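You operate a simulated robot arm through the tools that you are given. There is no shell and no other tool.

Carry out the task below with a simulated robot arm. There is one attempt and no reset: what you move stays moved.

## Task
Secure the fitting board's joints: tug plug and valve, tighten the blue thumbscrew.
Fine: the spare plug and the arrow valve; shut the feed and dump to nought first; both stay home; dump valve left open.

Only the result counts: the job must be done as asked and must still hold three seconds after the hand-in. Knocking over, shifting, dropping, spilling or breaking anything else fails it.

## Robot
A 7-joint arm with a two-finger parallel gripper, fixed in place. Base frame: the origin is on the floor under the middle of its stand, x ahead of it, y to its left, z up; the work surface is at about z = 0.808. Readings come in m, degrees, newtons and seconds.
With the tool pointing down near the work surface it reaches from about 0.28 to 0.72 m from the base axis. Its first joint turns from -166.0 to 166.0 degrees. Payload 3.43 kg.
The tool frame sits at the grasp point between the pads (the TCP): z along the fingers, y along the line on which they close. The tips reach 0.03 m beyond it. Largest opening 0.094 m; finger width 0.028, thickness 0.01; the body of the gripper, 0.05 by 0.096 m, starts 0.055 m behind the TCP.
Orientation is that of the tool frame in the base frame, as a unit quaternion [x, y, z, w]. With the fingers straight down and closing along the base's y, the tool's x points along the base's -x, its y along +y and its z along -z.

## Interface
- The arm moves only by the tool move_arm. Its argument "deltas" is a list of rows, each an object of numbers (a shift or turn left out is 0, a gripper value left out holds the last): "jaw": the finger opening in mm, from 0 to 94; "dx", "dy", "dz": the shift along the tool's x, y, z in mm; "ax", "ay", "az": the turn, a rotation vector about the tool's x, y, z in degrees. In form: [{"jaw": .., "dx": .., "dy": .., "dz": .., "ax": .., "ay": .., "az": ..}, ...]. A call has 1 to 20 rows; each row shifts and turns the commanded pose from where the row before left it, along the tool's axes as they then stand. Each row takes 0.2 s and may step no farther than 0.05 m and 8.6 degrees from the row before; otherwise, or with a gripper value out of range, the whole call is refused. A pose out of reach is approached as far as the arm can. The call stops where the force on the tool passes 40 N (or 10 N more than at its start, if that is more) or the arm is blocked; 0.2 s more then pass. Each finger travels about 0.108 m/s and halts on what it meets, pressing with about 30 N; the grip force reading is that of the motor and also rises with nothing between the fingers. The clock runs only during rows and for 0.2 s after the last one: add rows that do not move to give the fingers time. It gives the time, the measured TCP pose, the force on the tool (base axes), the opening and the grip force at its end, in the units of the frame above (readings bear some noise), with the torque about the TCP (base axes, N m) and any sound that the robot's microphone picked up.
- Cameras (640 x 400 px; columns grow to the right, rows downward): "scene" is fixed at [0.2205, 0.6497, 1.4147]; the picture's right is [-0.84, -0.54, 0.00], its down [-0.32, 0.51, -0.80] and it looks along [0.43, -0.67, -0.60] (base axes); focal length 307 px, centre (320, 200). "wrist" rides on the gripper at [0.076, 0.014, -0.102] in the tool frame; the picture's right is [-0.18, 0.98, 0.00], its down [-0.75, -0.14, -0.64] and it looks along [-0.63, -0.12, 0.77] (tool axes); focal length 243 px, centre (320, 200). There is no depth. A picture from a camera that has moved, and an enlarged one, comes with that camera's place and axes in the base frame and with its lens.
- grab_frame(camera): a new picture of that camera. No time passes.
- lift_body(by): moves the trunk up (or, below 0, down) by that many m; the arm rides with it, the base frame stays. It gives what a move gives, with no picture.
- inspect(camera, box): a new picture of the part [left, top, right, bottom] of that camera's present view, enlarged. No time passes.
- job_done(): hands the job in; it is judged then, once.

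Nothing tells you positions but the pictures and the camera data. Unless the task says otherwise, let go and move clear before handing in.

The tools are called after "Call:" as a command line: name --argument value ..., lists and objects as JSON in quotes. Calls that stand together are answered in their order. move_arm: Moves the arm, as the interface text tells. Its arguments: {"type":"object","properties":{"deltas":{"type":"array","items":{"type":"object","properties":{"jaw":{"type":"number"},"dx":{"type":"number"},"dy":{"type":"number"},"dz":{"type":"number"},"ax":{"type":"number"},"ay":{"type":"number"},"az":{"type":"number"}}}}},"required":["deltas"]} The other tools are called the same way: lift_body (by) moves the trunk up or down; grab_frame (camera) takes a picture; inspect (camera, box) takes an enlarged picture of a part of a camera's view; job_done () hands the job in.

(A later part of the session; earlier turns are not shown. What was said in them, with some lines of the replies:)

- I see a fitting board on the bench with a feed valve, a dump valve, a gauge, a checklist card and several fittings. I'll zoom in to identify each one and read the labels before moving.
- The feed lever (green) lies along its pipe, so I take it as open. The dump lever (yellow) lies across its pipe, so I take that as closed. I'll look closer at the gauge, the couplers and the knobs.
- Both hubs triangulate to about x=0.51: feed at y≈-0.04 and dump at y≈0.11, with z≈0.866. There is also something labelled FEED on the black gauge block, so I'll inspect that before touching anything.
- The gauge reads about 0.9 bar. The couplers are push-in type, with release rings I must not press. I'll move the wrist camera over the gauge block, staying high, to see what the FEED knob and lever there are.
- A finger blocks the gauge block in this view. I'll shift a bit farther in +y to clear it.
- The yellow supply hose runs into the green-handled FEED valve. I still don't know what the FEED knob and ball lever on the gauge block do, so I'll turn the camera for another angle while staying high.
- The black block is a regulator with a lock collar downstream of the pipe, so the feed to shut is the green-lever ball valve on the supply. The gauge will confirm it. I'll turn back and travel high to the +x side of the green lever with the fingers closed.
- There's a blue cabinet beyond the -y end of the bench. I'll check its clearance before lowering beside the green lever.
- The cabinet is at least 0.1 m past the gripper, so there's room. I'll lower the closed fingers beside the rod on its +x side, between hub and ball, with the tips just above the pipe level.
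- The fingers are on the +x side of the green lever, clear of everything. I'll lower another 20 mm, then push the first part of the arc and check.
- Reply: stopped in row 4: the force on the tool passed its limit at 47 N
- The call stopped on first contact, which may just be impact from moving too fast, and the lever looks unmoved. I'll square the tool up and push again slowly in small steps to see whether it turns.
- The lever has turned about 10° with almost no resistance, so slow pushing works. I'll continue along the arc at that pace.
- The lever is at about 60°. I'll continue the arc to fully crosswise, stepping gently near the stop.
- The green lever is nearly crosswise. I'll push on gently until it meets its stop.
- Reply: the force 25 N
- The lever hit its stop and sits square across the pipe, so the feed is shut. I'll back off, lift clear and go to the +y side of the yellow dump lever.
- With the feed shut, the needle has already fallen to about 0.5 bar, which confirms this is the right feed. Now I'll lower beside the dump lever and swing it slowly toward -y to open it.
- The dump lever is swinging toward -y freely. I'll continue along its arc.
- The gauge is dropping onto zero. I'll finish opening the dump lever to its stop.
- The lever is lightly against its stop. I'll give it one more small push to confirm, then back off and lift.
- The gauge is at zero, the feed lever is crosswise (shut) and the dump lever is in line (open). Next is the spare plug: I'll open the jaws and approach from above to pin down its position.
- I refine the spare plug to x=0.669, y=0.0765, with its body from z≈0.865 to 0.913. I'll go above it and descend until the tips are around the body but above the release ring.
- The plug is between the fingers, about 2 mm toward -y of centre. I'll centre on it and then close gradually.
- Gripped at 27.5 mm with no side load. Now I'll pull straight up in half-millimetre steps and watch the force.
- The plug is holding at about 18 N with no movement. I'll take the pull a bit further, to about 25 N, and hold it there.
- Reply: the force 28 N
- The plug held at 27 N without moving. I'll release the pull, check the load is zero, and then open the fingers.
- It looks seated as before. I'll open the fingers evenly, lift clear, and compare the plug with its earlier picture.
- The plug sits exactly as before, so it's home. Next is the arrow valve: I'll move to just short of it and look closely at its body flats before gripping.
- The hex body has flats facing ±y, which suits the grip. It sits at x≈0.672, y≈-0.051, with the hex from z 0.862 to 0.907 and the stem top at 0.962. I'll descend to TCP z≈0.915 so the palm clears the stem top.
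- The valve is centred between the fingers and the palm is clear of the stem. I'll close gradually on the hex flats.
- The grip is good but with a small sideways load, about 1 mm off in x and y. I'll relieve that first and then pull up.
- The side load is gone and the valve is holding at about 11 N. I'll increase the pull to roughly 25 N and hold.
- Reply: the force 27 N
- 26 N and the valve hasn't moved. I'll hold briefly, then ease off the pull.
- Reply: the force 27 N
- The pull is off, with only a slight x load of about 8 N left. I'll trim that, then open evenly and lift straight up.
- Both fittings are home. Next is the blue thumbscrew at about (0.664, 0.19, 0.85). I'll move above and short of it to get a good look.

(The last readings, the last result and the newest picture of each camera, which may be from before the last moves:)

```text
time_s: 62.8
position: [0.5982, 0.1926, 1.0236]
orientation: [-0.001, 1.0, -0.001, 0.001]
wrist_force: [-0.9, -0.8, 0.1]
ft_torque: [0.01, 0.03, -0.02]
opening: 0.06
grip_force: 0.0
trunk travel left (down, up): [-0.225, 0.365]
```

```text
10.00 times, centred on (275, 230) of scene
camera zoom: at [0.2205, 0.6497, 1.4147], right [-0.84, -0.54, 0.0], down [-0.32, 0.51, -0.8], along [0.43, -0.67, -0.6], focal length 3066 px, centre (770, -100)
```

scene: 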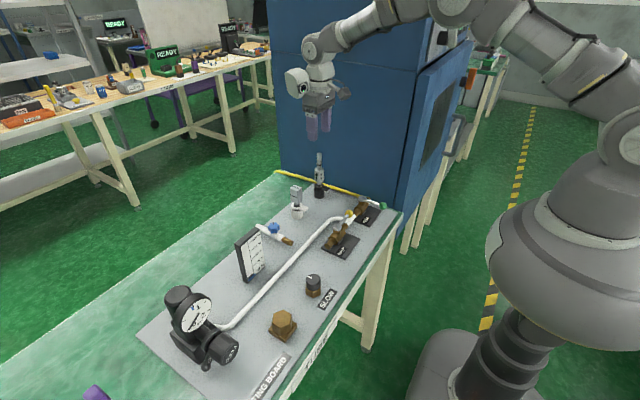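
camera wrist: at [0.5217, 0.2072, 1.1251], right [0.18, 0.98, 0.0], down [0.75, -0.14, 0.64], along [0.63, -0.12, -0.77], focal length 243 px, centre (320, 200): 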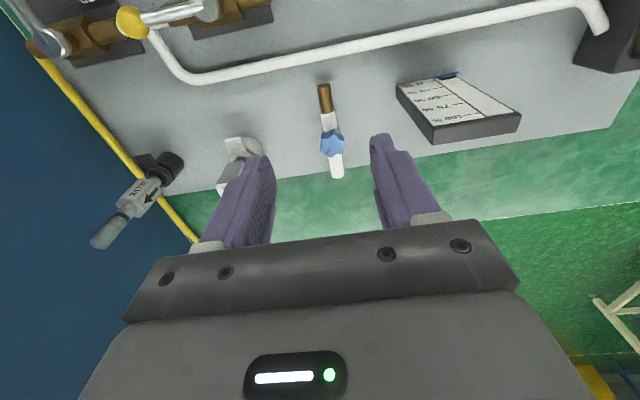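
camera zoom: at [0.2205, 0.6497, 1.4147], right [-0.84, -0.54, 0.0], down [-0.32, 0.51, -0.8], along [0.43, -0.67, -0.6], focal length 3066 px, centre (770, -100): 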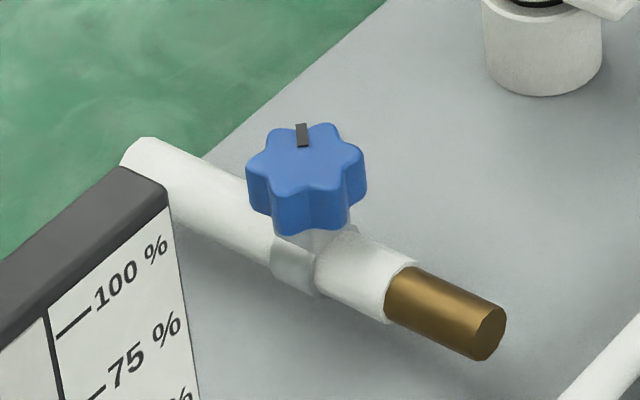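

The thumbscrew is a vertical-axis, six-lobed knob about 31 mm across, at x≈0.657, y≈0.197, with its top at z≈0.861. Its dark mark sits in a notch at about -46°. I'll centre above it and turn the gripper counter-clockwise, so I have clockwise travel available and the pads land on lobe pairs.

Call:
move_arm --deltas '[{"dx": -30, "dy": 2.2}, {"dx": -28.8, "dy": 2.2}, {"az": -8.1}, {"az": -8.1}, {"az": -8.1}, {"az": -8.1}, {"az": -8.1}, {"az": -8.1}, {"az": -8.1}, {"az": -8.1}, {"az": -8.1}, {"az": -8.1}, {"az": -8.1}, {"az": -8.1}, {"az": -7.8}, {"dz": 0}]'

Call:
grab_frame --camera "wrist"

Call:
grab_frame --camera "scene"

```text
time_s: 66.2
position: [0.6569, 0.1946, 1.0245]
orientation: [0.795, -0.607, 0.002, 0.0]
wrist_force: [-0.4, 0.5, 0.9]
ft_torque: [0.01, 0.03, 0.04]
opening: 0.06
grip_force: 0.0
trunk travel left (down, up): [-0.225, 0.365]
```

```text
taken
camera wrist: at [0.6633, 0.1189, 1.1259], right [-1.0, -0.08, 0.0], down [-0.06, 0.77, 0.64], along [-0.05, 0.64, -0.77], focal length 243 px, centre (320, 200)
```

wrist: 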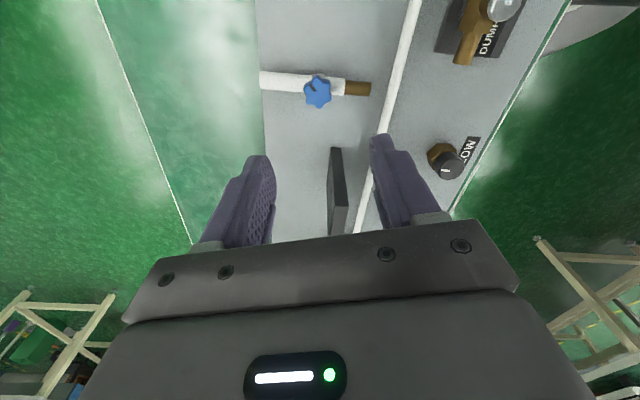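

```text
taken
```

scene: 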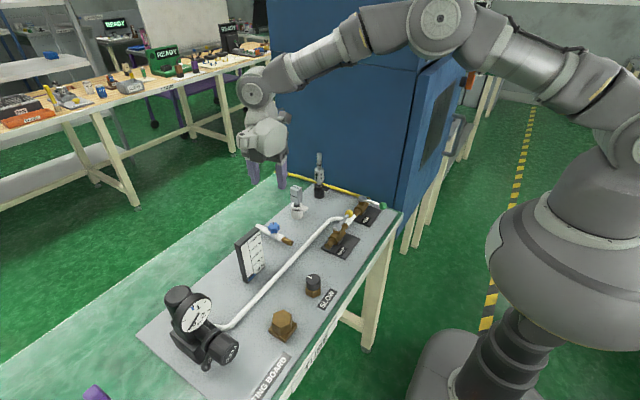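

The rotation went fine. I'll zoom in on the knob from here to refine its centre and lobe angles.

Call:
inspect --camera "wrist" --box '[285, 60, 355, 125]'

Call:
inspect --camera "wrist" --box '[250, 50, 390, 240]'

```text
6.15 times, centred on (320, 92) of wrist
camera zoom: at [0.6633, 0.1189, 1.1259], right [-1.0, -0.08, 0.0], down [-0.06, 0.77, 0.64], along [-0.05, 0.64, -0.77], focal length 1493 px, centre (320, 862)
```

zoom: 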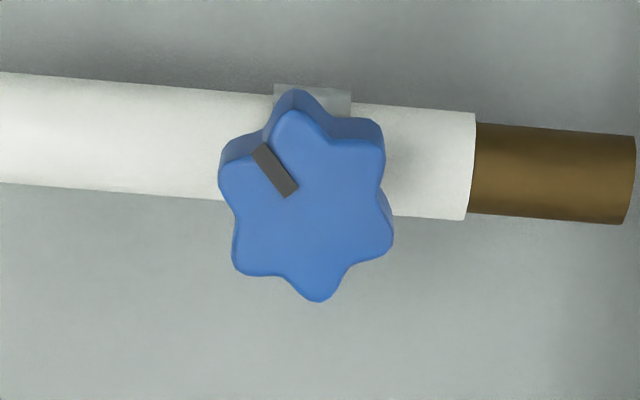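

```text
2.11 times, centred on (320, 145) of wrist
camera zoom: at [0.6633, 0.1189, 1.1259], right [-1.0, -0.08, 0.0], down [-0.06, 0.77, 0.64], along [-0.05, 0.64, -0.77], focal length 511 px, centre (320, 316)
```

zoom: 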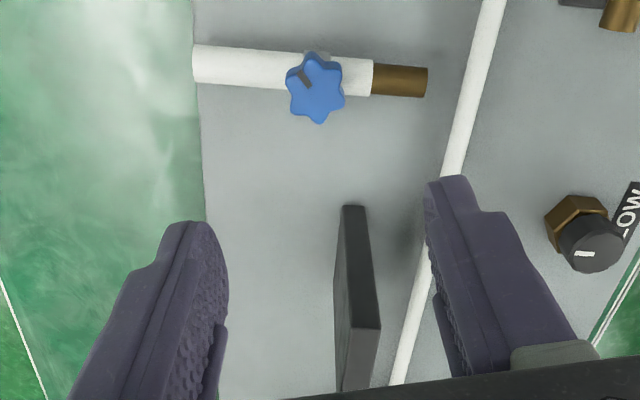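

This view puts the knob centre at about (0.658, 0.1965), with lobes every 60° starting at 41°. A 4° trim squares the pads to the lobe pairs. I'll descend partway and check alignment.

Call:
move_arm --deltas '[{"az": 4, "dx": -1, "dy": -1}, {"dz": 40}, {"dz": 35}, {"dz": 25}, {"dz": 0}]'

Call:
grab_frame --camera "wrist"

Call:
inspect --camera "wrist" --box '[250, 90, 390, 230]'

Call:
inspect --camera "scene" --box '[220, 150, 330, 260]'

```text
time_s: 67.4
position: [0.6586, 0.1963, 0.9245]
orientation: [0.772, -0.635, 0.0, 0.0]
wrist_force: [-0.7, 0.8, 0.8]
ft_torque: [0.01, 0.01, 0.0]
opening: 0.0598
grip_force: 0.0
trunk travel left (down, up): [-0.225, 0.365]
```

```text
taken
camera wrist: at [0.6586, 0.1197, 1.0261], right [-1.0, -0.01, 0.0], down [-0.01, 0.77, 0.64], along [0.0, 0.64, -0.77], focal length 243 px, centre (320, 200)
```

wrist: 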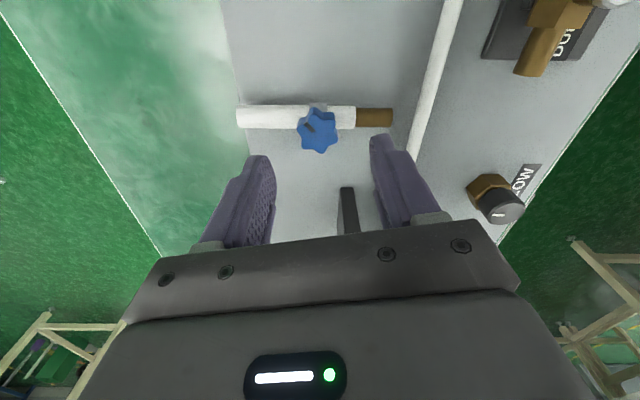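

```text
2.86 times, centred on (320, 160) of wrist
camera zoom: at [0.6586, 0.1197, 1.0261], right [-1.0, -0.01, 0.0], down [-0.01, 0.77, 0.64], along [0.0, 0.64, -0.77], focal length 693 px, centre (320, 314)
```

zoom: 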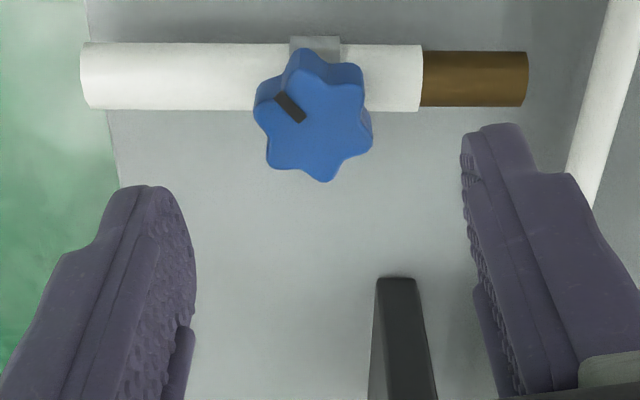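

```text
3.64 times, centred on (275, 205) of scene
camera zoom: at [0.2205, 0.6497, 1.4147], right [-0.84, -0.54, 0.0], down [-0.32, 0.51, -0.8], along [0.43, -0.67, -0.6], focal length 1115 px, centre (484, 182)
```

zoom: 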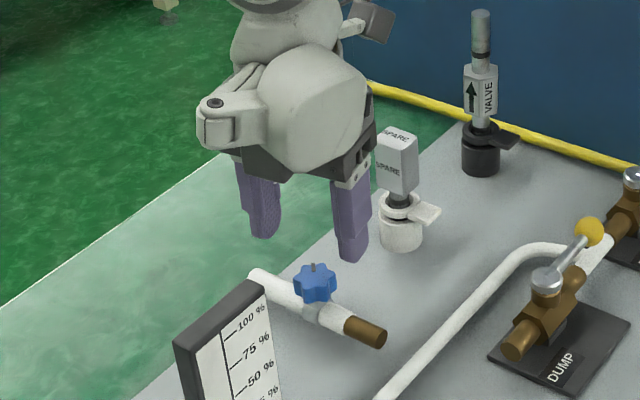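

Alignment looks good. With the tool turned this way, the white wrist housing is on the meter's side (+y), so I need to check its clearance to the standing % meter before going lower.

Call:
inspect --camera "scene" --box '[225, 140, 345, 290]'

Call:
inspect --camera "wrist" --box '[280, 160, 420, 240]'

```text
2.67 times, centred on (285, 215) of scene
camera zoom: at [0.2205, 0.6497, 1.4147], right [-0.84, -0.54, 0.0], down [-0.32, 0.51, -0.8], along [0.43, -0.67, -0.6], focal length 818 px, centre (413, 160)
```

zoom: 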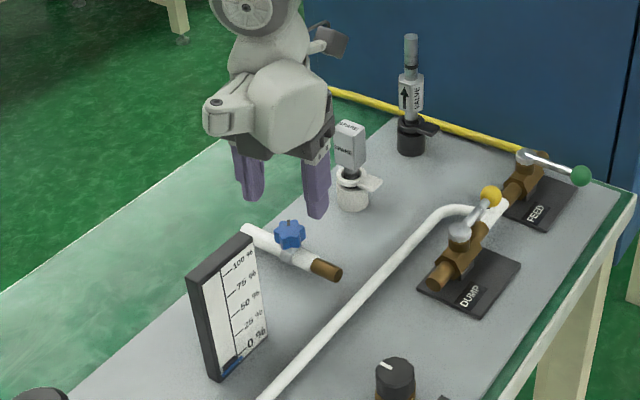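

```text
4.57 times, centred on (350, 200) of wrist
camera zoom: at [0.6586, 0.1197, 1.0261], right [-1.0, -0.01, 0.0], down [-0.01, 0.77, 0.64], along [0.0, 0.64, -0.77], focal length 1109 px, centre (183, 200)
```

zoom: 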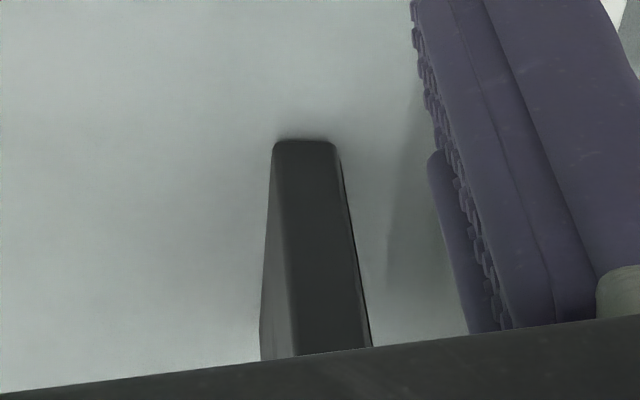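

The wrist housing could come within a centimetre of the meter top (z≈0.932) in this orientation. I'll rotate 60° back to the next equivalent lobe pair, which puts the housing well away from the meter, before going lower.

Call:
move_arm --deltas '[{"az": 8.5}, {"az": 8.5}, {"az": 8.5}, {"az": 8.5}, {"az": 8.5}, {"az": 8.5}, {"az": 8.5}, {"az": 0.5}, {"dz": 0}]'

Call:
grab_frame --camera "wrist"

Call:
inspect --camera "wrist" --box '[250, 90, 390, 230]'

Call:
inspect --camera "scene" --box '[225, 140, 345, 290]'

```text
time_s: 69.4
position: [0.6566, 0.1963, 0.925]
orientation: [-0.35, 0.937, 0.0, 0.001]
wrist_force: [-0.2, 0.0, -0.1]
ft_torque: [0.0, -0.02, -0.05]
opening: 0.0599
grip_force: 0.2
trunk travel left (down, up): [-0.225, 0.365]
```

```text
taken
camera wrist: at [0.5906, 0.1577, 1.0262], right [-0.51, 0.86, 0.0], down [0.66, 0.39, 0.64], along [0.55, 0.32, -0.77], focal length 243 px, centre (320, 200)
```

wrist: 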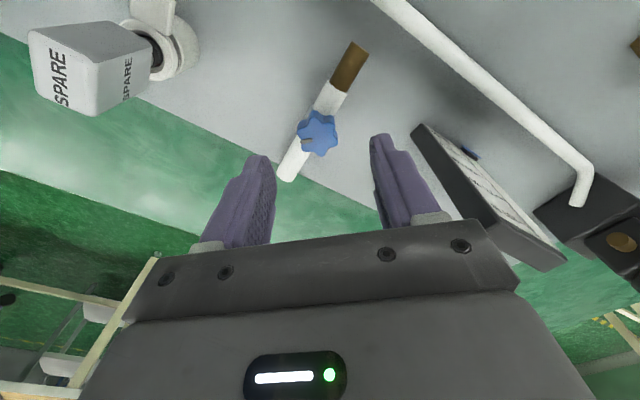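

```text
2.86 times, centred on (320, 160) of wrist
camera zoom: at [0.5906, 0.1577, 1.0262], right [-0.51, 0.86, 0.0], down [0.66, 0.39, 0.64], along [0.55, 0.32, -0.77], focal length 693 px, centre (320, 314)
```

zoom: 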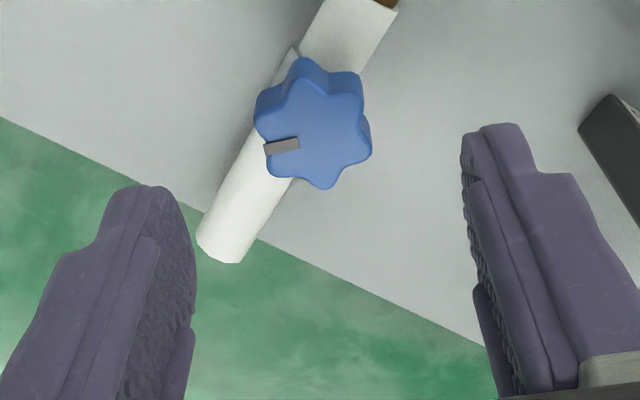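

```text
2.67 times, centred on (285, 215) of scene
camera zoom: at [0.2205, 0.6497, 1.4147], right [-0.84, -0.54, 0.0], down [-0.32, 0.51, -0.8], along [0.43, -0.67, -0.6], focal length 818 px, centre (413, 160)
```

zoom: 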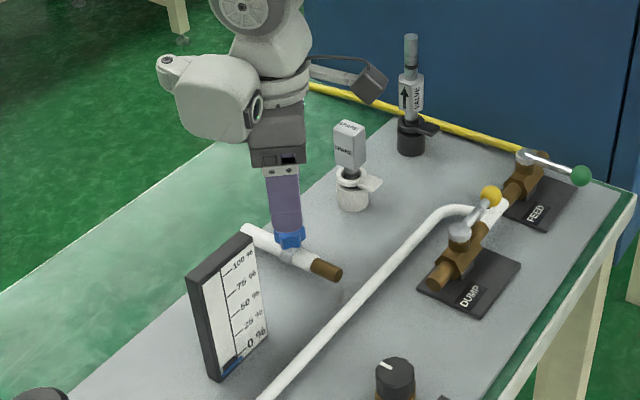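

Now the housing is well clear of the meter, and the pads line up with a lobe pair at a closing axis of about 131°. I'll trim 2 mm for centring and descend until the tips are just below the knob's top face.

Call:
move_arm --deltas '[{"dx": -0.9, "dy": -2.1}, {"dz": 20}, {"dz": 15}, {"dz": 7}, {"dz": 4}, {"dz": 0}]'

Call:
grab_frame --camera "wrist"

Call:
inspect --camera "wrist" --box '[250, 110, 390, 230]'

Call:
inspect --camera "scene" --box '[230, 180, 320, 270]'

```text
time_s: 70.8
position: [0.6601, 0.1945, 0.876]
orientation: [-0.351, 0.936, -0.002, 0.0]
wrist_force: [-0.7, -0.4, -0.5]
ft_torque: [-0.02, -0.02, 0.0]
opening: 0.0598
grip_force: 0.0
trunk travel left (down, up): [-0.225, 0.365]
```

```text
taken
camera wrist: at [0.5936, 0.1574, 0.9797], right [-0.51, 0.86, 0.0], down [0.66, 0.39, 0.64], along [0.55, 0.32, -0.77], focal length 243 px, centre (320, 200)
```

wrist: 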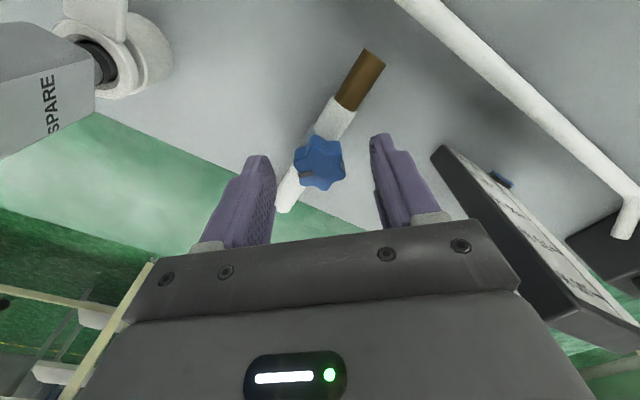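

```text
3.33 times, centred on (320, 170) of wrist
camera zoom: at [0.5936, 0.1574, 0.9797], right [-0.51, 0.86, 0.0], down [0.66, 0.39, 0.64], along [0.55, 0.32, -0.77], focal length 809 px, centre (320, 300)
```

zoom: 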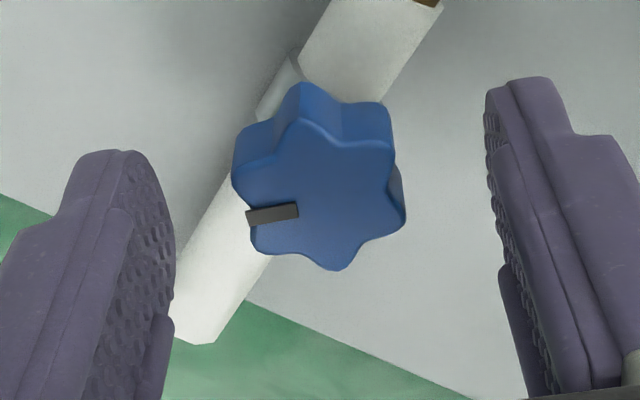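

```text
4.44 times, centred on (275, 225) of scene
camera zoom: at [0.2205, 0.6497, 1.4147], right [-0.84, -0.54, 0.0], down [-0.32, 0.51, -0.8], along [0.43, -0.67, -0.6], focal length 1363 px, centre (520, 89)
```

zoom: 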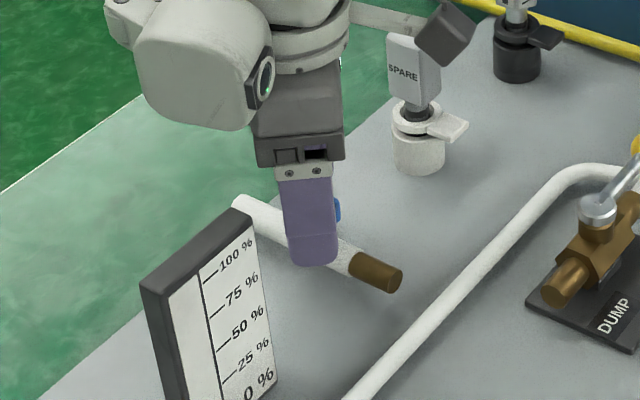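

The fingers straddle the knob and nothing is touching. I'll close gradually onto the lobes.

Call:
move_arm --deltas '[{"jaw": 44}, {"jaw": 38}, {"jaw": 34}, {"jaw": 32}, {"jaw": 30}, {"jaw": 28}, {"jaw": 26}, {"jaw": 22}, {"jaw": 16}, {"dz": 0}]'

Call:
inspect --camera "wrist" --box '[250, 110, 390, 230]'

Call:
inspect --camera "scene" --box '[230, 180, 320, 290]'

```text
time_s: 73.0
position: [0.6609, 0.1963, 0.8769]
orientation: [-0.351, 0.936, -0.001, 0.001]
wrist_force: [-0.9, 1.3, 0.2]
ft_torque: [0.09, 0.05, 0.04]
opening: 0.0287
grip_force: 45.0
trunk travel left (down, up): [-0.225, 0.365]
```

```text
3.33 times, centred on (320, 170) of wrist
camera zoom: at [0.5935, 0.1576, 0.9799], right [-0.51, 0.86, 0.0], down [0.66, 0.39, 0.64], along [0.55, 0.32, -0.77], focal length 809 px, centre (320, 300)
```

zoom: 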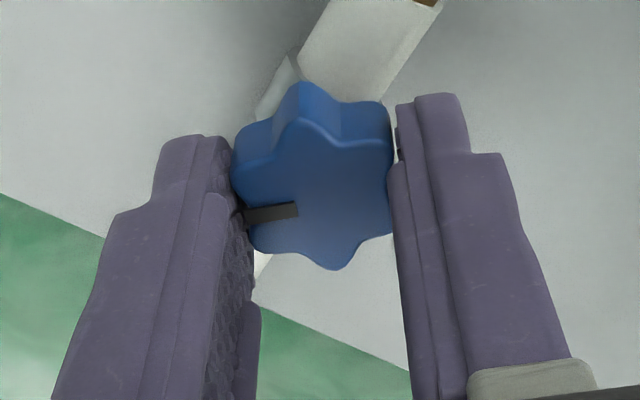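

```text
3.64 times, centred on (275, 235) of scene
camera zoom: at [0.2205, 0.6497, 1.4147], right [-0.84, -0.54, 0.0], down [-0.32, 0.51, -0.8], along [0.43, -0.67, -0.6], focal length 1115 px, centre (484, 73)
```

zoom: 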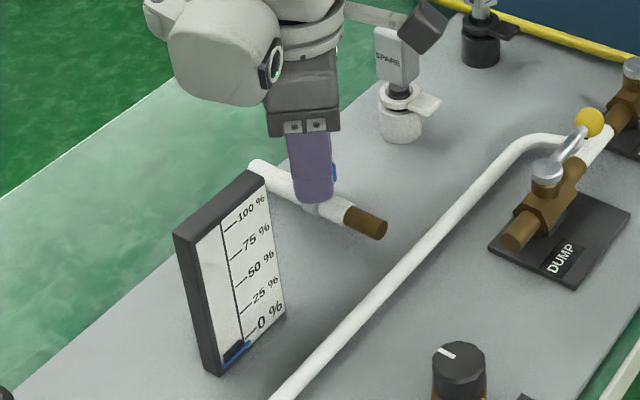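

The pads are seated on the lobe pairs at 28.7 mm with little side load. Now I'll turn clockwise 24° in small steps and watch the torque, mark and meter.

Call:
move_arm --deltas '[{"az": 4}, {"az": 4}, {"az": 4}, {"az": 4}, {"az": 4}, {"az": 4}]'

Call:
inspect --camera "wrist" --box '[250, 110, 390, 230]'

Call:
inspect --camera "scene" --box '[230, 180, 320, 290]'

```text
time_s: 74.4
position: [0.6605, 0.1959, 0.8772]
orientation: [-0.148, 0.989, 0.0, 0.0]
wrist_force: [2.0, 1.2, -1.1]
ft_torque: [0.02, 0.05, 0.03]
opening: 0.029
grip_force: 44.8
trunk travel left (down, up): [-0.225, 0.365]
```

```text
3.33 times, centred on (320, 170) of wrist
camera zoom: at [0.5834, 0.1879, 0.9798], right [-0.11, 0.99, 0.0], down [0.76, 0.09, 0.64], along [0.64, 0.07, -0.77], focal length 809 px, centre (320, 300)
```

zoom: 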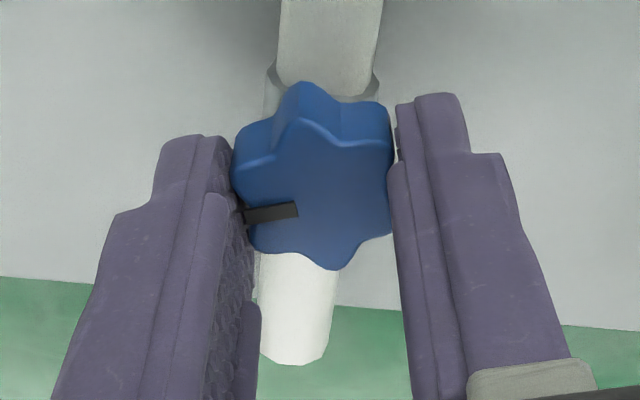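

```text
3.64 times, centred on (275, 235) of scene
camera zoom: at [0.2205, 0.6497, 1.4147], right [-0.84, -0.54, 0.0], down [-0.32, 0.51, -0.8], along [0.43, -0.67, -0.6], focal length 1115 px, centre (484, 73)
```

zoom: 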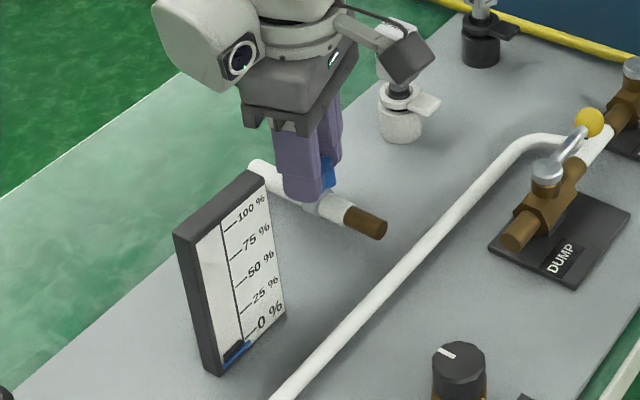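

The knob turns freely with the gripper and the torque is near zero. I'll continue clockwise in measured chunks.

Call:
move_arm --deltas '[{"az": 4}, {"az": 4}, {"az": 4}, {"az": 4}, {"az": 4}, {"az": 4}]'

Call:
move_arm --deltas '[{"az": 4}, {"az": 4}, {"az": 4}, {"az": 4}]'

Call:
grab_frame --camera "wrist"

Call:
inspect --camera "scene" --box '[230, 180, 320, 290]'

```text
time_s: 75.8
position: [0.6609, 0.195, 0.8776]
orientation: [0.061, 0.998, 0.0, 0.0]
wrist_force: [3.4, 1.2, -0.6]
ft_torque: [0.32, 0.13, 0.01]
opening: 0.0289
grip_force: 45.0
trunk travel left (down, up): [-0.225, 0.365]
```

```text
time_s: 76.8
position: [0.6597, 0.195, 0.8786]
orientation: [0.199, 0.98, 0.0, 0.001]
wrist_force: [6.4, -0.7, 1.7]
ft_torque: [0.1, 0.65, -0.03]
opening: 0.0289
grip_force: 45.2
trunk travel left (down, up): [-0.225, 0.365]
```

```text
taken
camera wrist: at [0.5958, 0.2388, 0.9798], right [0.55, 0.83, 0.0], down [0.64, -0.42, 0.64], along [0.54, -0.36, -0.77], focal length 243 px, centre (320, 200)
```

wrist: 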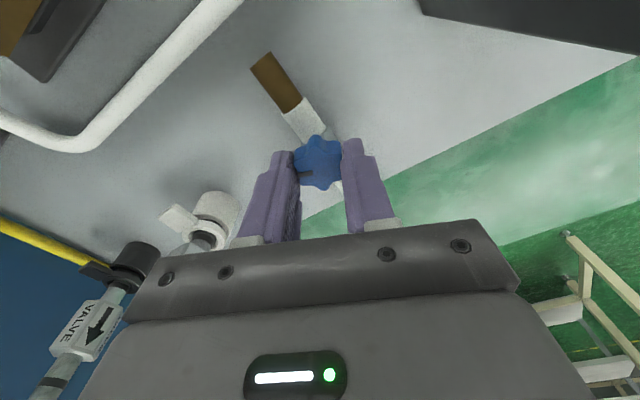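

```text
3.64 times, centred on (275, 235) of scene
camera zoom: at [0.2205, 0.6497, 1.4147], right [-0.84, -0.54, 0.0], down [-0.32, 0.51, -0.8], along [0.43, -0.67, -0.6], focal length 1115 px, centre (484, 73)
```

zoom: 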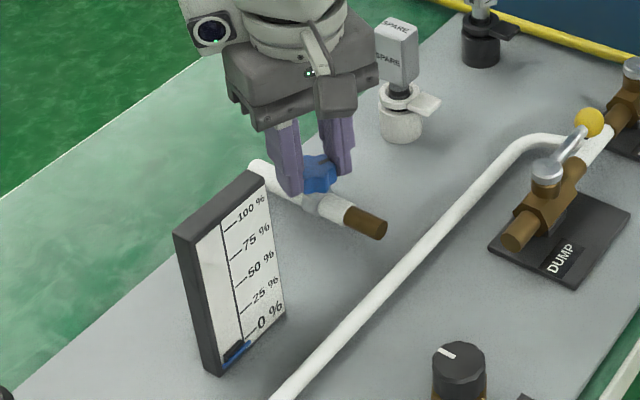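

That's 64° turned, still with no tightening torque and the meter unchanged. I'll open, index back 60°, re-grip, and keep turning.

Call:
move_arm --deltas '[{"jaw": 36}, {"jaw": 46}, {"az": -8}, {"az": -8}, {"az": -8}, {"az": -8}, {"az": -8}, {"az": -8}, {"az": -8}, {"az": -8}, {"dz": 0}]'

Call:
inspect --camera "wrist" --box '[250, 110, 390, 230]'

Call:
inspect --camera "scene" --box '[230, 180, 320, 290]'

```text
time_s: 79.2
position: [0.6607, 0.1947, 0.8789]
orientation: [-0.351, 0.936, -0.001, 0.0]
wrist_force: [0.3, -0.3, 0.2]
ft_torque: [0.01, 0.02, 0.01]
opening: 0.0462
grip_force: 0.0
trunk travel left (down, up): [-0.225, 0.365]
```

```text
3.33 times, centred on (320, 170) of wrist
camera zoom: at [0.5937, 0.1567, 0.9803], right [-0.51, 0.86, 0.0], down [0.66, 0.39, 0.64], along [0.55, 0.33, -0.77], focal length 809 px, centre (320, 300)
```

zoom: 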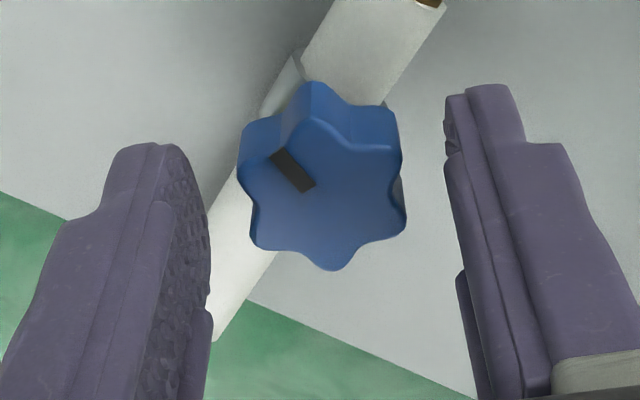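

```text
3.64 times, centred on (275, 235) of scene
camera zoom: at [0.2205, 0.6497, 1.4147], right [-0.84, -0.54, 0.0], down [-0.32, 0.51, -0.8], along [0.43, -0.67, -0.6], focal length 1115 px, centre (484, 73)
```

zoom: 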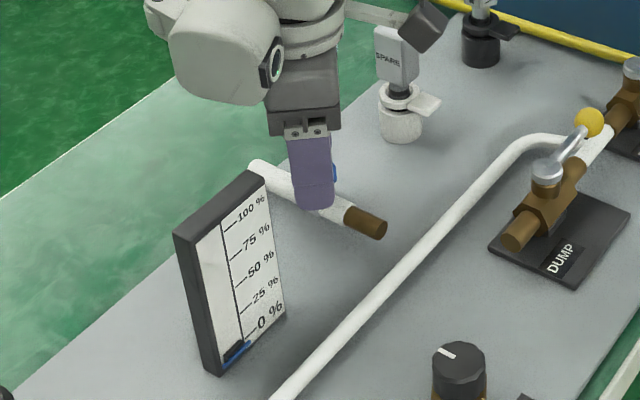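

The mark has moved clockwise by about 64°, as intended. I'll re-grip and keep turning in steps.

Call:
move_arm --deltas '[{"jaw": 36}, {"jaw": 32}, {"jaw": 29}, {"jaw": 24}, {"jaw": 16}, {"dz": 0}, {"az": 5}, {"az": 5}, {"az": 5}, {"az": 5}, {"az": 5}, {"az": 5}]'

Call:
move_arm --deltas '[{"az": 5}, {"az": 5}, {"az": 5}]'

Call:
move_arm --deltas '[{"az": 5}, {"az": 5}, {"az": 5}]'

Call:
inspect --camera "scene" --box '[230, 180, 320, 290]'

Call:
inspect --camera "wrist" --box '[250, 110, 390, 230]'

```text
time_s: 81.8
position: [0.6604, 0.1955, 0.8777]
orientation: [-0.096, 0.995, -0.001, 0.0]
wrist_force: [-3.8, 3.9, -1.4]
ft_torque: [0.5, -0.03, 0.0]
opening: 0.0295
grip_force: 44.8
trunk travel left (down, up): [-0.225, 0.365]
```

```text
time_s: 82.6
position: [0.6602, 0.1952, 0.8785]
orientation: [0.035, 0.999, -0.001, 0.001]
wrist_force: [-2.1, 5.7, 3.1]
ft_torque: [0.47, 0.13, 0.7]
opening: 0.0301
grip_force: 45.0
trunk travel left (down, up): [-0.225, 0.365]
```

```text
time_s: 83.4
position: [0.659, 0.1942, 0.877]
orientation: [0.165, 0.986, -0.002, 0.001]
wrist_force: [-0.9, 5.9, 0.5]
ft_torque: [0.53, 0.01, 0.27]
opening: 0.0292
grip_force: 44.2
trunk travel left (down, up): [-0.225, 0.365]
```

```text
3.64 times, centred on (275, 235) of scene
camera zoom: at [0.2205, 0.6497, 1.4147], right [-0.84, -0.54, 0.0], down [-0.32, 0.51, -0.8], along [0.43, -0.67, -0.6], focal length 1115 px, centre (484, 73)
```

zoom: 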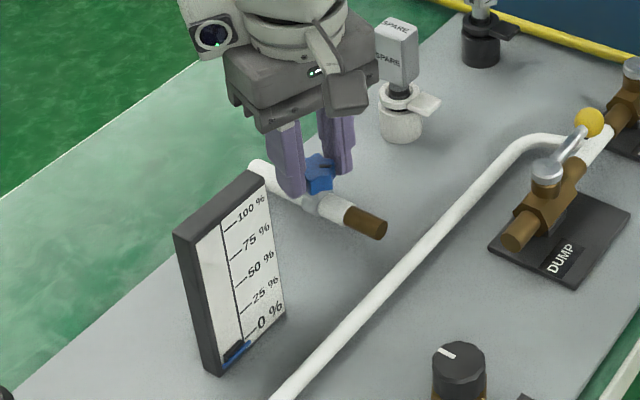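

```text
3.33 times, centred on (320, 170) of wrist
camera zoom: at [0.5922, 0.2345, 0.9799], right [0.49, 0.87, 0.0], down [0.67, -0.38, 0.64], along [0.56, -0.32, -0.77], focal length 809 px, centre (320, 300)
```

zoom: 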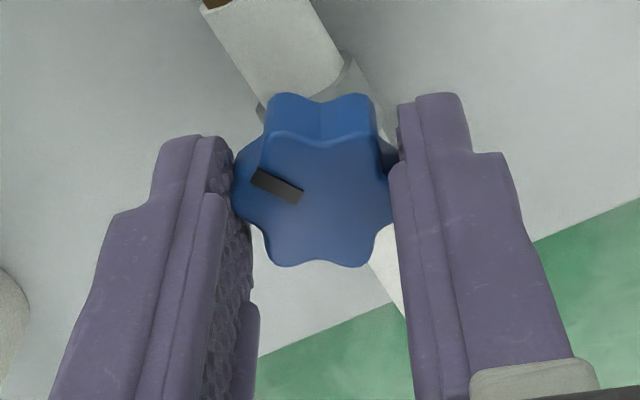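

Torque rose to 0.7 N·m partway through, and then the pads slipped about 30° around the knob, so the screw has come up tight after roughly 95° of turn. I'll re-grip squarely on a lobe pair and check with a controlled torque.

Call:
move_arm --deltas '[{"jaw": 36}, {"jaw": 46}, {"az": -7}, {"az": -7}, {"az": -7}, {"az": -7}, {"dz": 0}]'

Call:
inspect --camera "wrist" --box '[250, 110, 390, 230]'

Call:
inspect --camera "scene" --box '[230, 180, 320, 290]'

```text
time_s: 85.0
position: [0.6608, 0.1947, 0.879]
orientation: [-0.08, 0.997, -0.001, 0.001]
wrist_force: [-0.7, 0.6, 0.2]
ft_torque: [-0.02, -0.02, 0.04]
opening: 0.0459
grip_force: 0.0
trunk travel left (down, up): [-0.225, 0.365]
```

```text
3.33 times, centred on (320, 170) of wrist
camera zoom: at [0.5825, 0.1981, 0.9802], right [0.03, 1.0, 0.0], down [0.77, -0.02, 0.64], along [0.64, -0.02, -0.77], focal length 809 px, centre (320, 300)
```

zoom: 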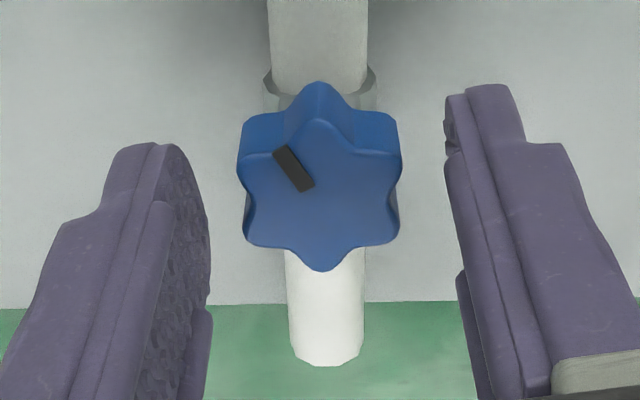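

```text
3.64 times, centred on (275, 235) of scene
camera zoom: at [0.2205, 0.6497, 1.4147], right [-0.84, -0.54, 0.0], down [-0.32, 0.51, -0.8], along [0.43, -0.67, -0.6], focal length 1115 px, centre (484, 73)
```

zoom: 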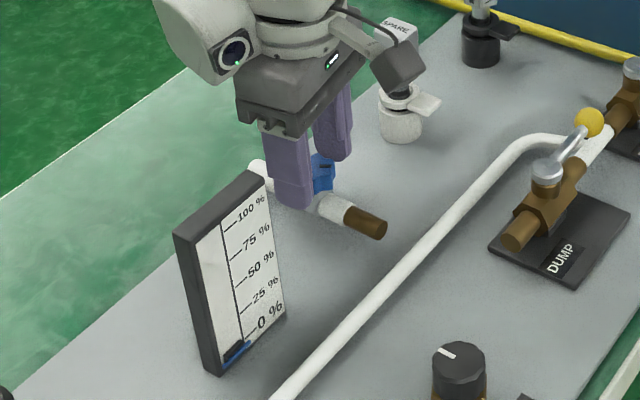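

The lobes are about 10° off the pads. I'll trim +9°, close, and apply turning torque in 3° steps.

Call:
move_arm --deltas '[{"az": 4.5}, {"az": 4.5}, {"jaw": 36}, {"jaw": 32}, {"jaw": 29}, {"jaw": 24}, {"jaw": 16}, {"dz": 0}]'

Call:
inspect --camera "wrist" --box '[250, 110, 390, 230]'

Call:
move_arm --deltas '[{"az": 2}, {"az": 2}]'

Call:
inspect --camera "wrist" --box '[250, 110, 390, 230]'

```text
time_s: 86.8
position: [0.6609, 0.1958, 0.8783]
orientation: [-0.001, 1.0, -0.001, 0.001]
wrist_force: [0.6, 0.5, 0.0]
ft_torque: [0.4, -0.13, -0.02]
opening: 0.0297
grip_force: 45.4
trunk travel left (down, up): [-0.225, 0.365]
```

```text
3.33 times, centred on (320, 170) of wrist
camera zoom: at [0.5841, 0.2103, 0.9799], right [0.18, 0.98, 0.0], down [0.75, -0.14, 0.64], along [0.63, -0.12, -0.77], focal length 809 px, centre (320, 300)
```

zoom: 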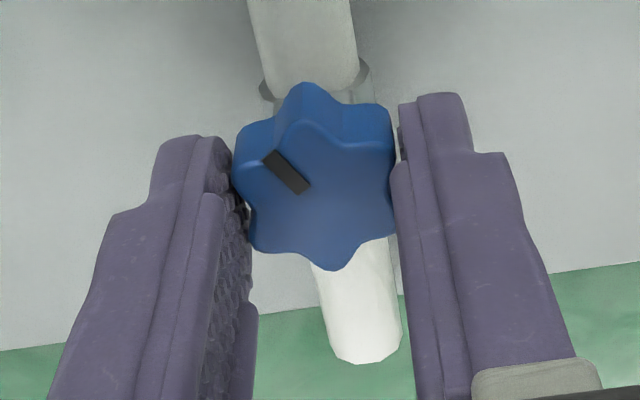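

```text
time_s: 87.4
position: [0.6619, 0.1956, 0.8786]
orientation: [0.034, 0.999, -0.001, 0.001]
wrist_force: [-0.6, 1.2, 0.3]
ft_torque: [0.28, 0.14, 0.68]
opening: 0.0302
grip_force: 44.8
trunk travel left (down, up): [-0.225, 0.365]
```

```text
3.33 times, centred on (320, 170) of wrist
camera zoom: at [0.5849, 0.2156, 0.9799], right [0.25, 0.97, 0.0], down [0.74, -0.19, 0.64], along [0.62, -0.16, -0.77], focal length 809 px, centre (320, 300)
```

zoom: 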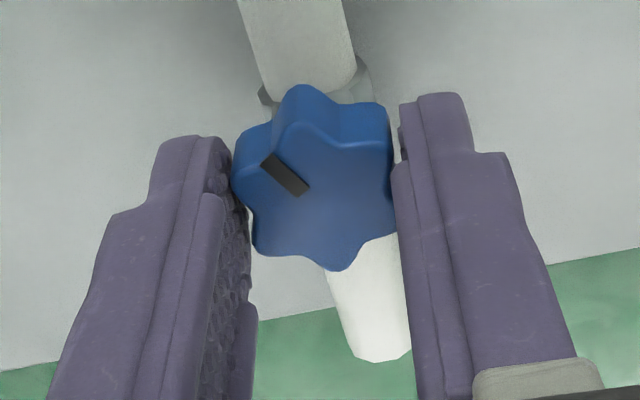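

The screw is firm: 4° of tool turn raised the torque to 0.68 N·m with the knob essentially not moving. I'll apply 2° more to settle it.

Call:
move_arm --deltas '[{"az": 1}, {"az": 1}, {"dz": 0}]'

Call:
inspect --camera "wrist" --box '[250, 110, 390, 230]'

Call:
grab_frame --camera "scene"

```text
time_s: 88.2
position: [0.6613, 0.1952, 0.8779]
orientation: [0.052, 0.999, -0.001, 0.001]
wrist_force: [0.2, -1.0, 0.6]
ft_torque: [0.34, 0.15, 0.57]
opening: 0.0303
grip_force: 44.8
trunk travel left (down, up): [-0.225, 0.365]
```

```text
3.33 times, centred on (320, 170) of wrist
camera zoom: at [0.5858, 0.2182, 0.9799], right [0.28, 0.96, 0.0], down [0.73, -0.22, 0.64], along [0.62, -0.18, -0.77], focal length 809 px, centre (320, 300)
```

zoom: 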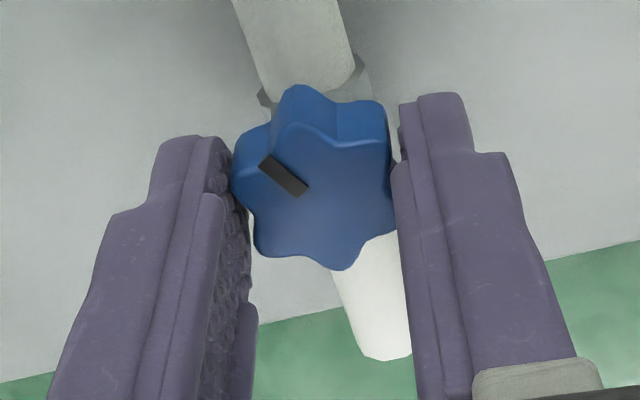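

```text
taken
```

scene: 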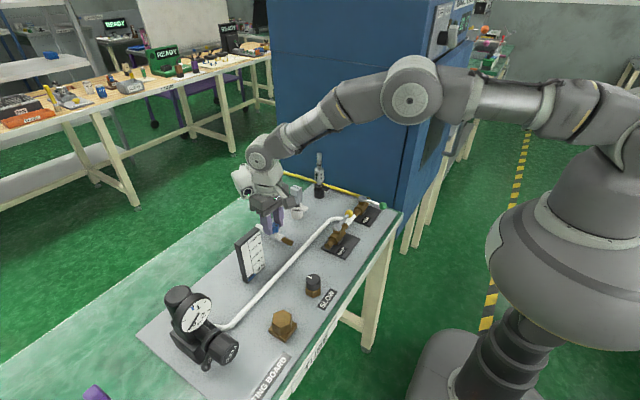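

The knob is at its stop and the pads are starting to slip at 0.6–0.7 N·m, so it is tight. I'll open straight from here without back-rotating, and lift clear.

Call:
move_arm --deltas '[{"jaw": 36}, {"jaw": 50}, {"dz": 0}, {"dz": -30}, {"dz": -40}, {"dz": -40}, {"dz": -40}, {"dz": 0}]'

Call:
grab_frame --camera "wrist"

Call:
grab_frame --camera "scene"

Call:
inspect --camera "scene" --box '[250, 210, 300, 250]'

Call:
inspect --camera "scene" --box '[165, 285, 225, 335]'

Call:
inspect --camera "scene" --box '[270, 140, 400, 260]'

```text
time_s: 90.0
position: [0.6609, 0.1943, 1.027]
orientation: [0.052, 0.999, -0.001, 0.001]
wrist_force: [0.6, -1.1, -0.2]
ft_torque: [0.02, 0.02, -0.01]
opening: 0.05
grip_force: 0.0
trunk travel left (down, up): [-0.225, 0.365]
```

```text
taken
camera wrist: at [0.5871, 0.218, 1.1294], right [0.28, 0.96, 0.0], down [0.73, -0.22, 0.64], along [0.62, -0.18, -0.77], focal length 243 px, centre (320, 200)
```

wrist: 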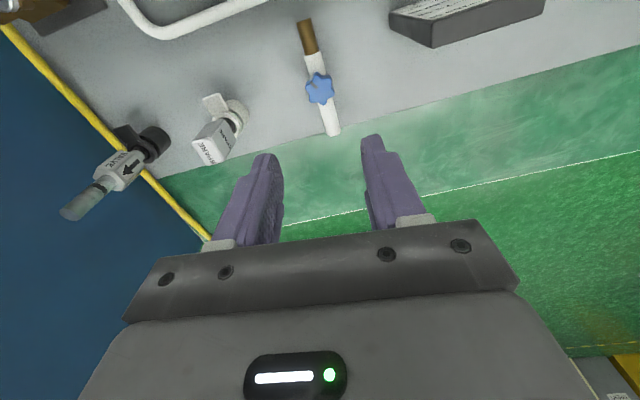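

```text
taken
```

scene: 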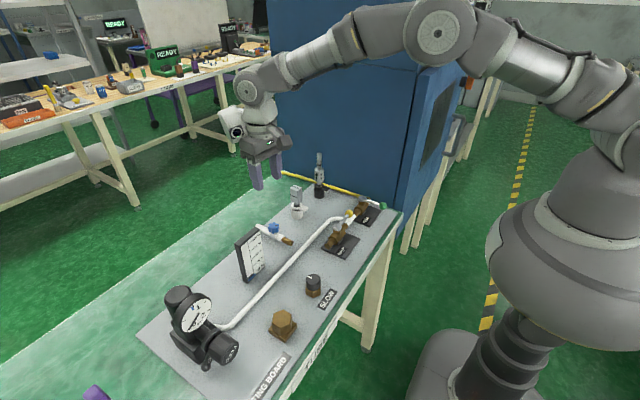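

```text
10.00 times, centred on (275, 230) of scene
camera zoom: at [0.2205, 0.6497, 1.4147], right [-0.84, -0.54, 0.0], down [-0.32, 0.51, -0.8], along [0.43, -0.67, -0.6], focal length 3066 px, centre (770, -100)
```

zoom: 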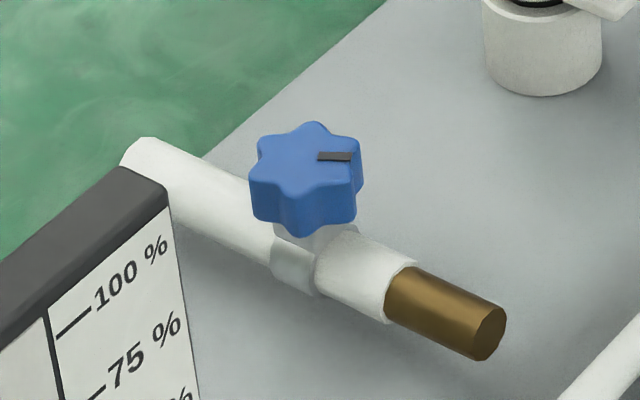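

```text
8.00 times, centred on (195, 310) of scene
camera zoom: at [0.2205, 0.6497, 1.4147], right [-0.84, -0.54, 0.0], down [-0.32, 0.51, -0.8], along [0.43, -0.67, -0.6], focal length 2453 px, centre (1320, -680)
```

zoom: 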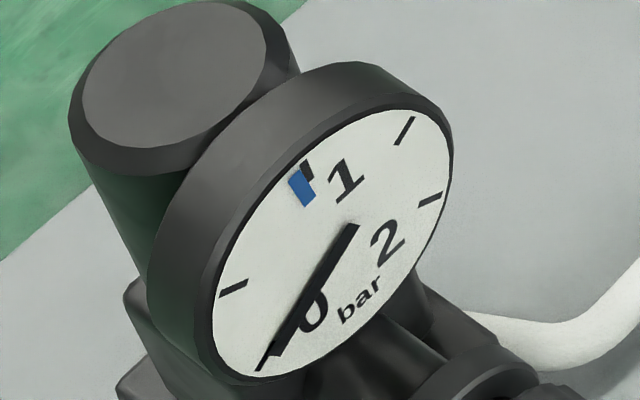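

```text
3.33 times, centred on (335, 200) of scene
camera zoom: at [0.2205, 0.6497, 1.4147], right [-0.84, -0.54, 0.0], down [-0.32, 0.51, -0.8], along [0.43, -0.67, -0.6], focal length 1022 px, centre (270, 200)
```

zoom: 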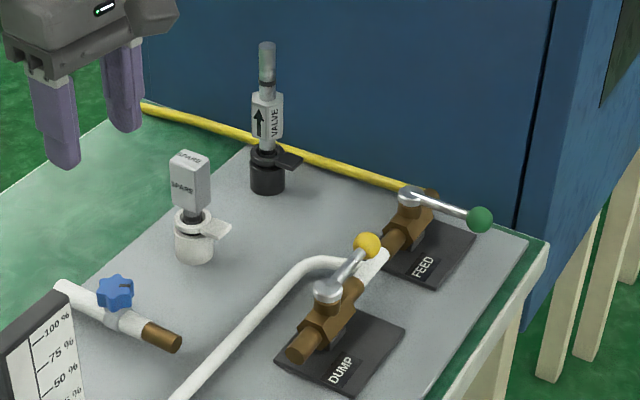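

Everything checks out:
- The gauge is at 0 bar, with the feed lever across its pipe (shut) and the dump lever in line (open).
- The spare plug and arrow valve are seated as they were.
- The blue thumbscrew is tight.

The gripper is open and clear, so I'll raise it a little more and hand in.

Call:
move_arm --deltas '[{"dz": -40}, {"dz": -40}, {"dz": 0}]'

Call:
job_done

```text
time_s: 90.8
position: [0.6592, 0.1957, 1.1049]
orientation: [0.052, 0.999, -0.001, 0.002]
wrist_force: [-0.1, -0.2, 0.6]
ft_torque: [0.02, 0.0, -0.01]
opening: 0.0502
grip_force: 0.0
trunk travel left (down, up): [-0.225, 0.365]
```

```text
The job is handed in.
```

I've done the job and handed it in; I haven't seen how it was judged. In the last pictures before I raised the arm clear, everything was as you asked:

- **Feed:** shut first. The green lever is square across its pipe, against its stop.
- **Dump:** opened next, and the gauge fell from about 0.95 bar to zero before I touched any joint. The valve is left open, with its lever in line with the pipe.
- **Spare plug:** it held a straight upward pull of about 27 N without moving and is still home.
- **Arrow valve:** it held about 26 N without moving and is still home.
- **Blue thumbscrew:** turned clockwise about 95° until it stopped. It held 0.6–0.7 N·m, which is about where my grip starts to slip.

You gave no figures for the tug or the tightening. The 26–27 N pulls and the thumbscrew torque are my own choices, close to the most this gripper could apply.

My first push on the feed lever was too fast and peaked at 47 N, so the arm stopped itself. I slowed down after that, and the lever turned normally.
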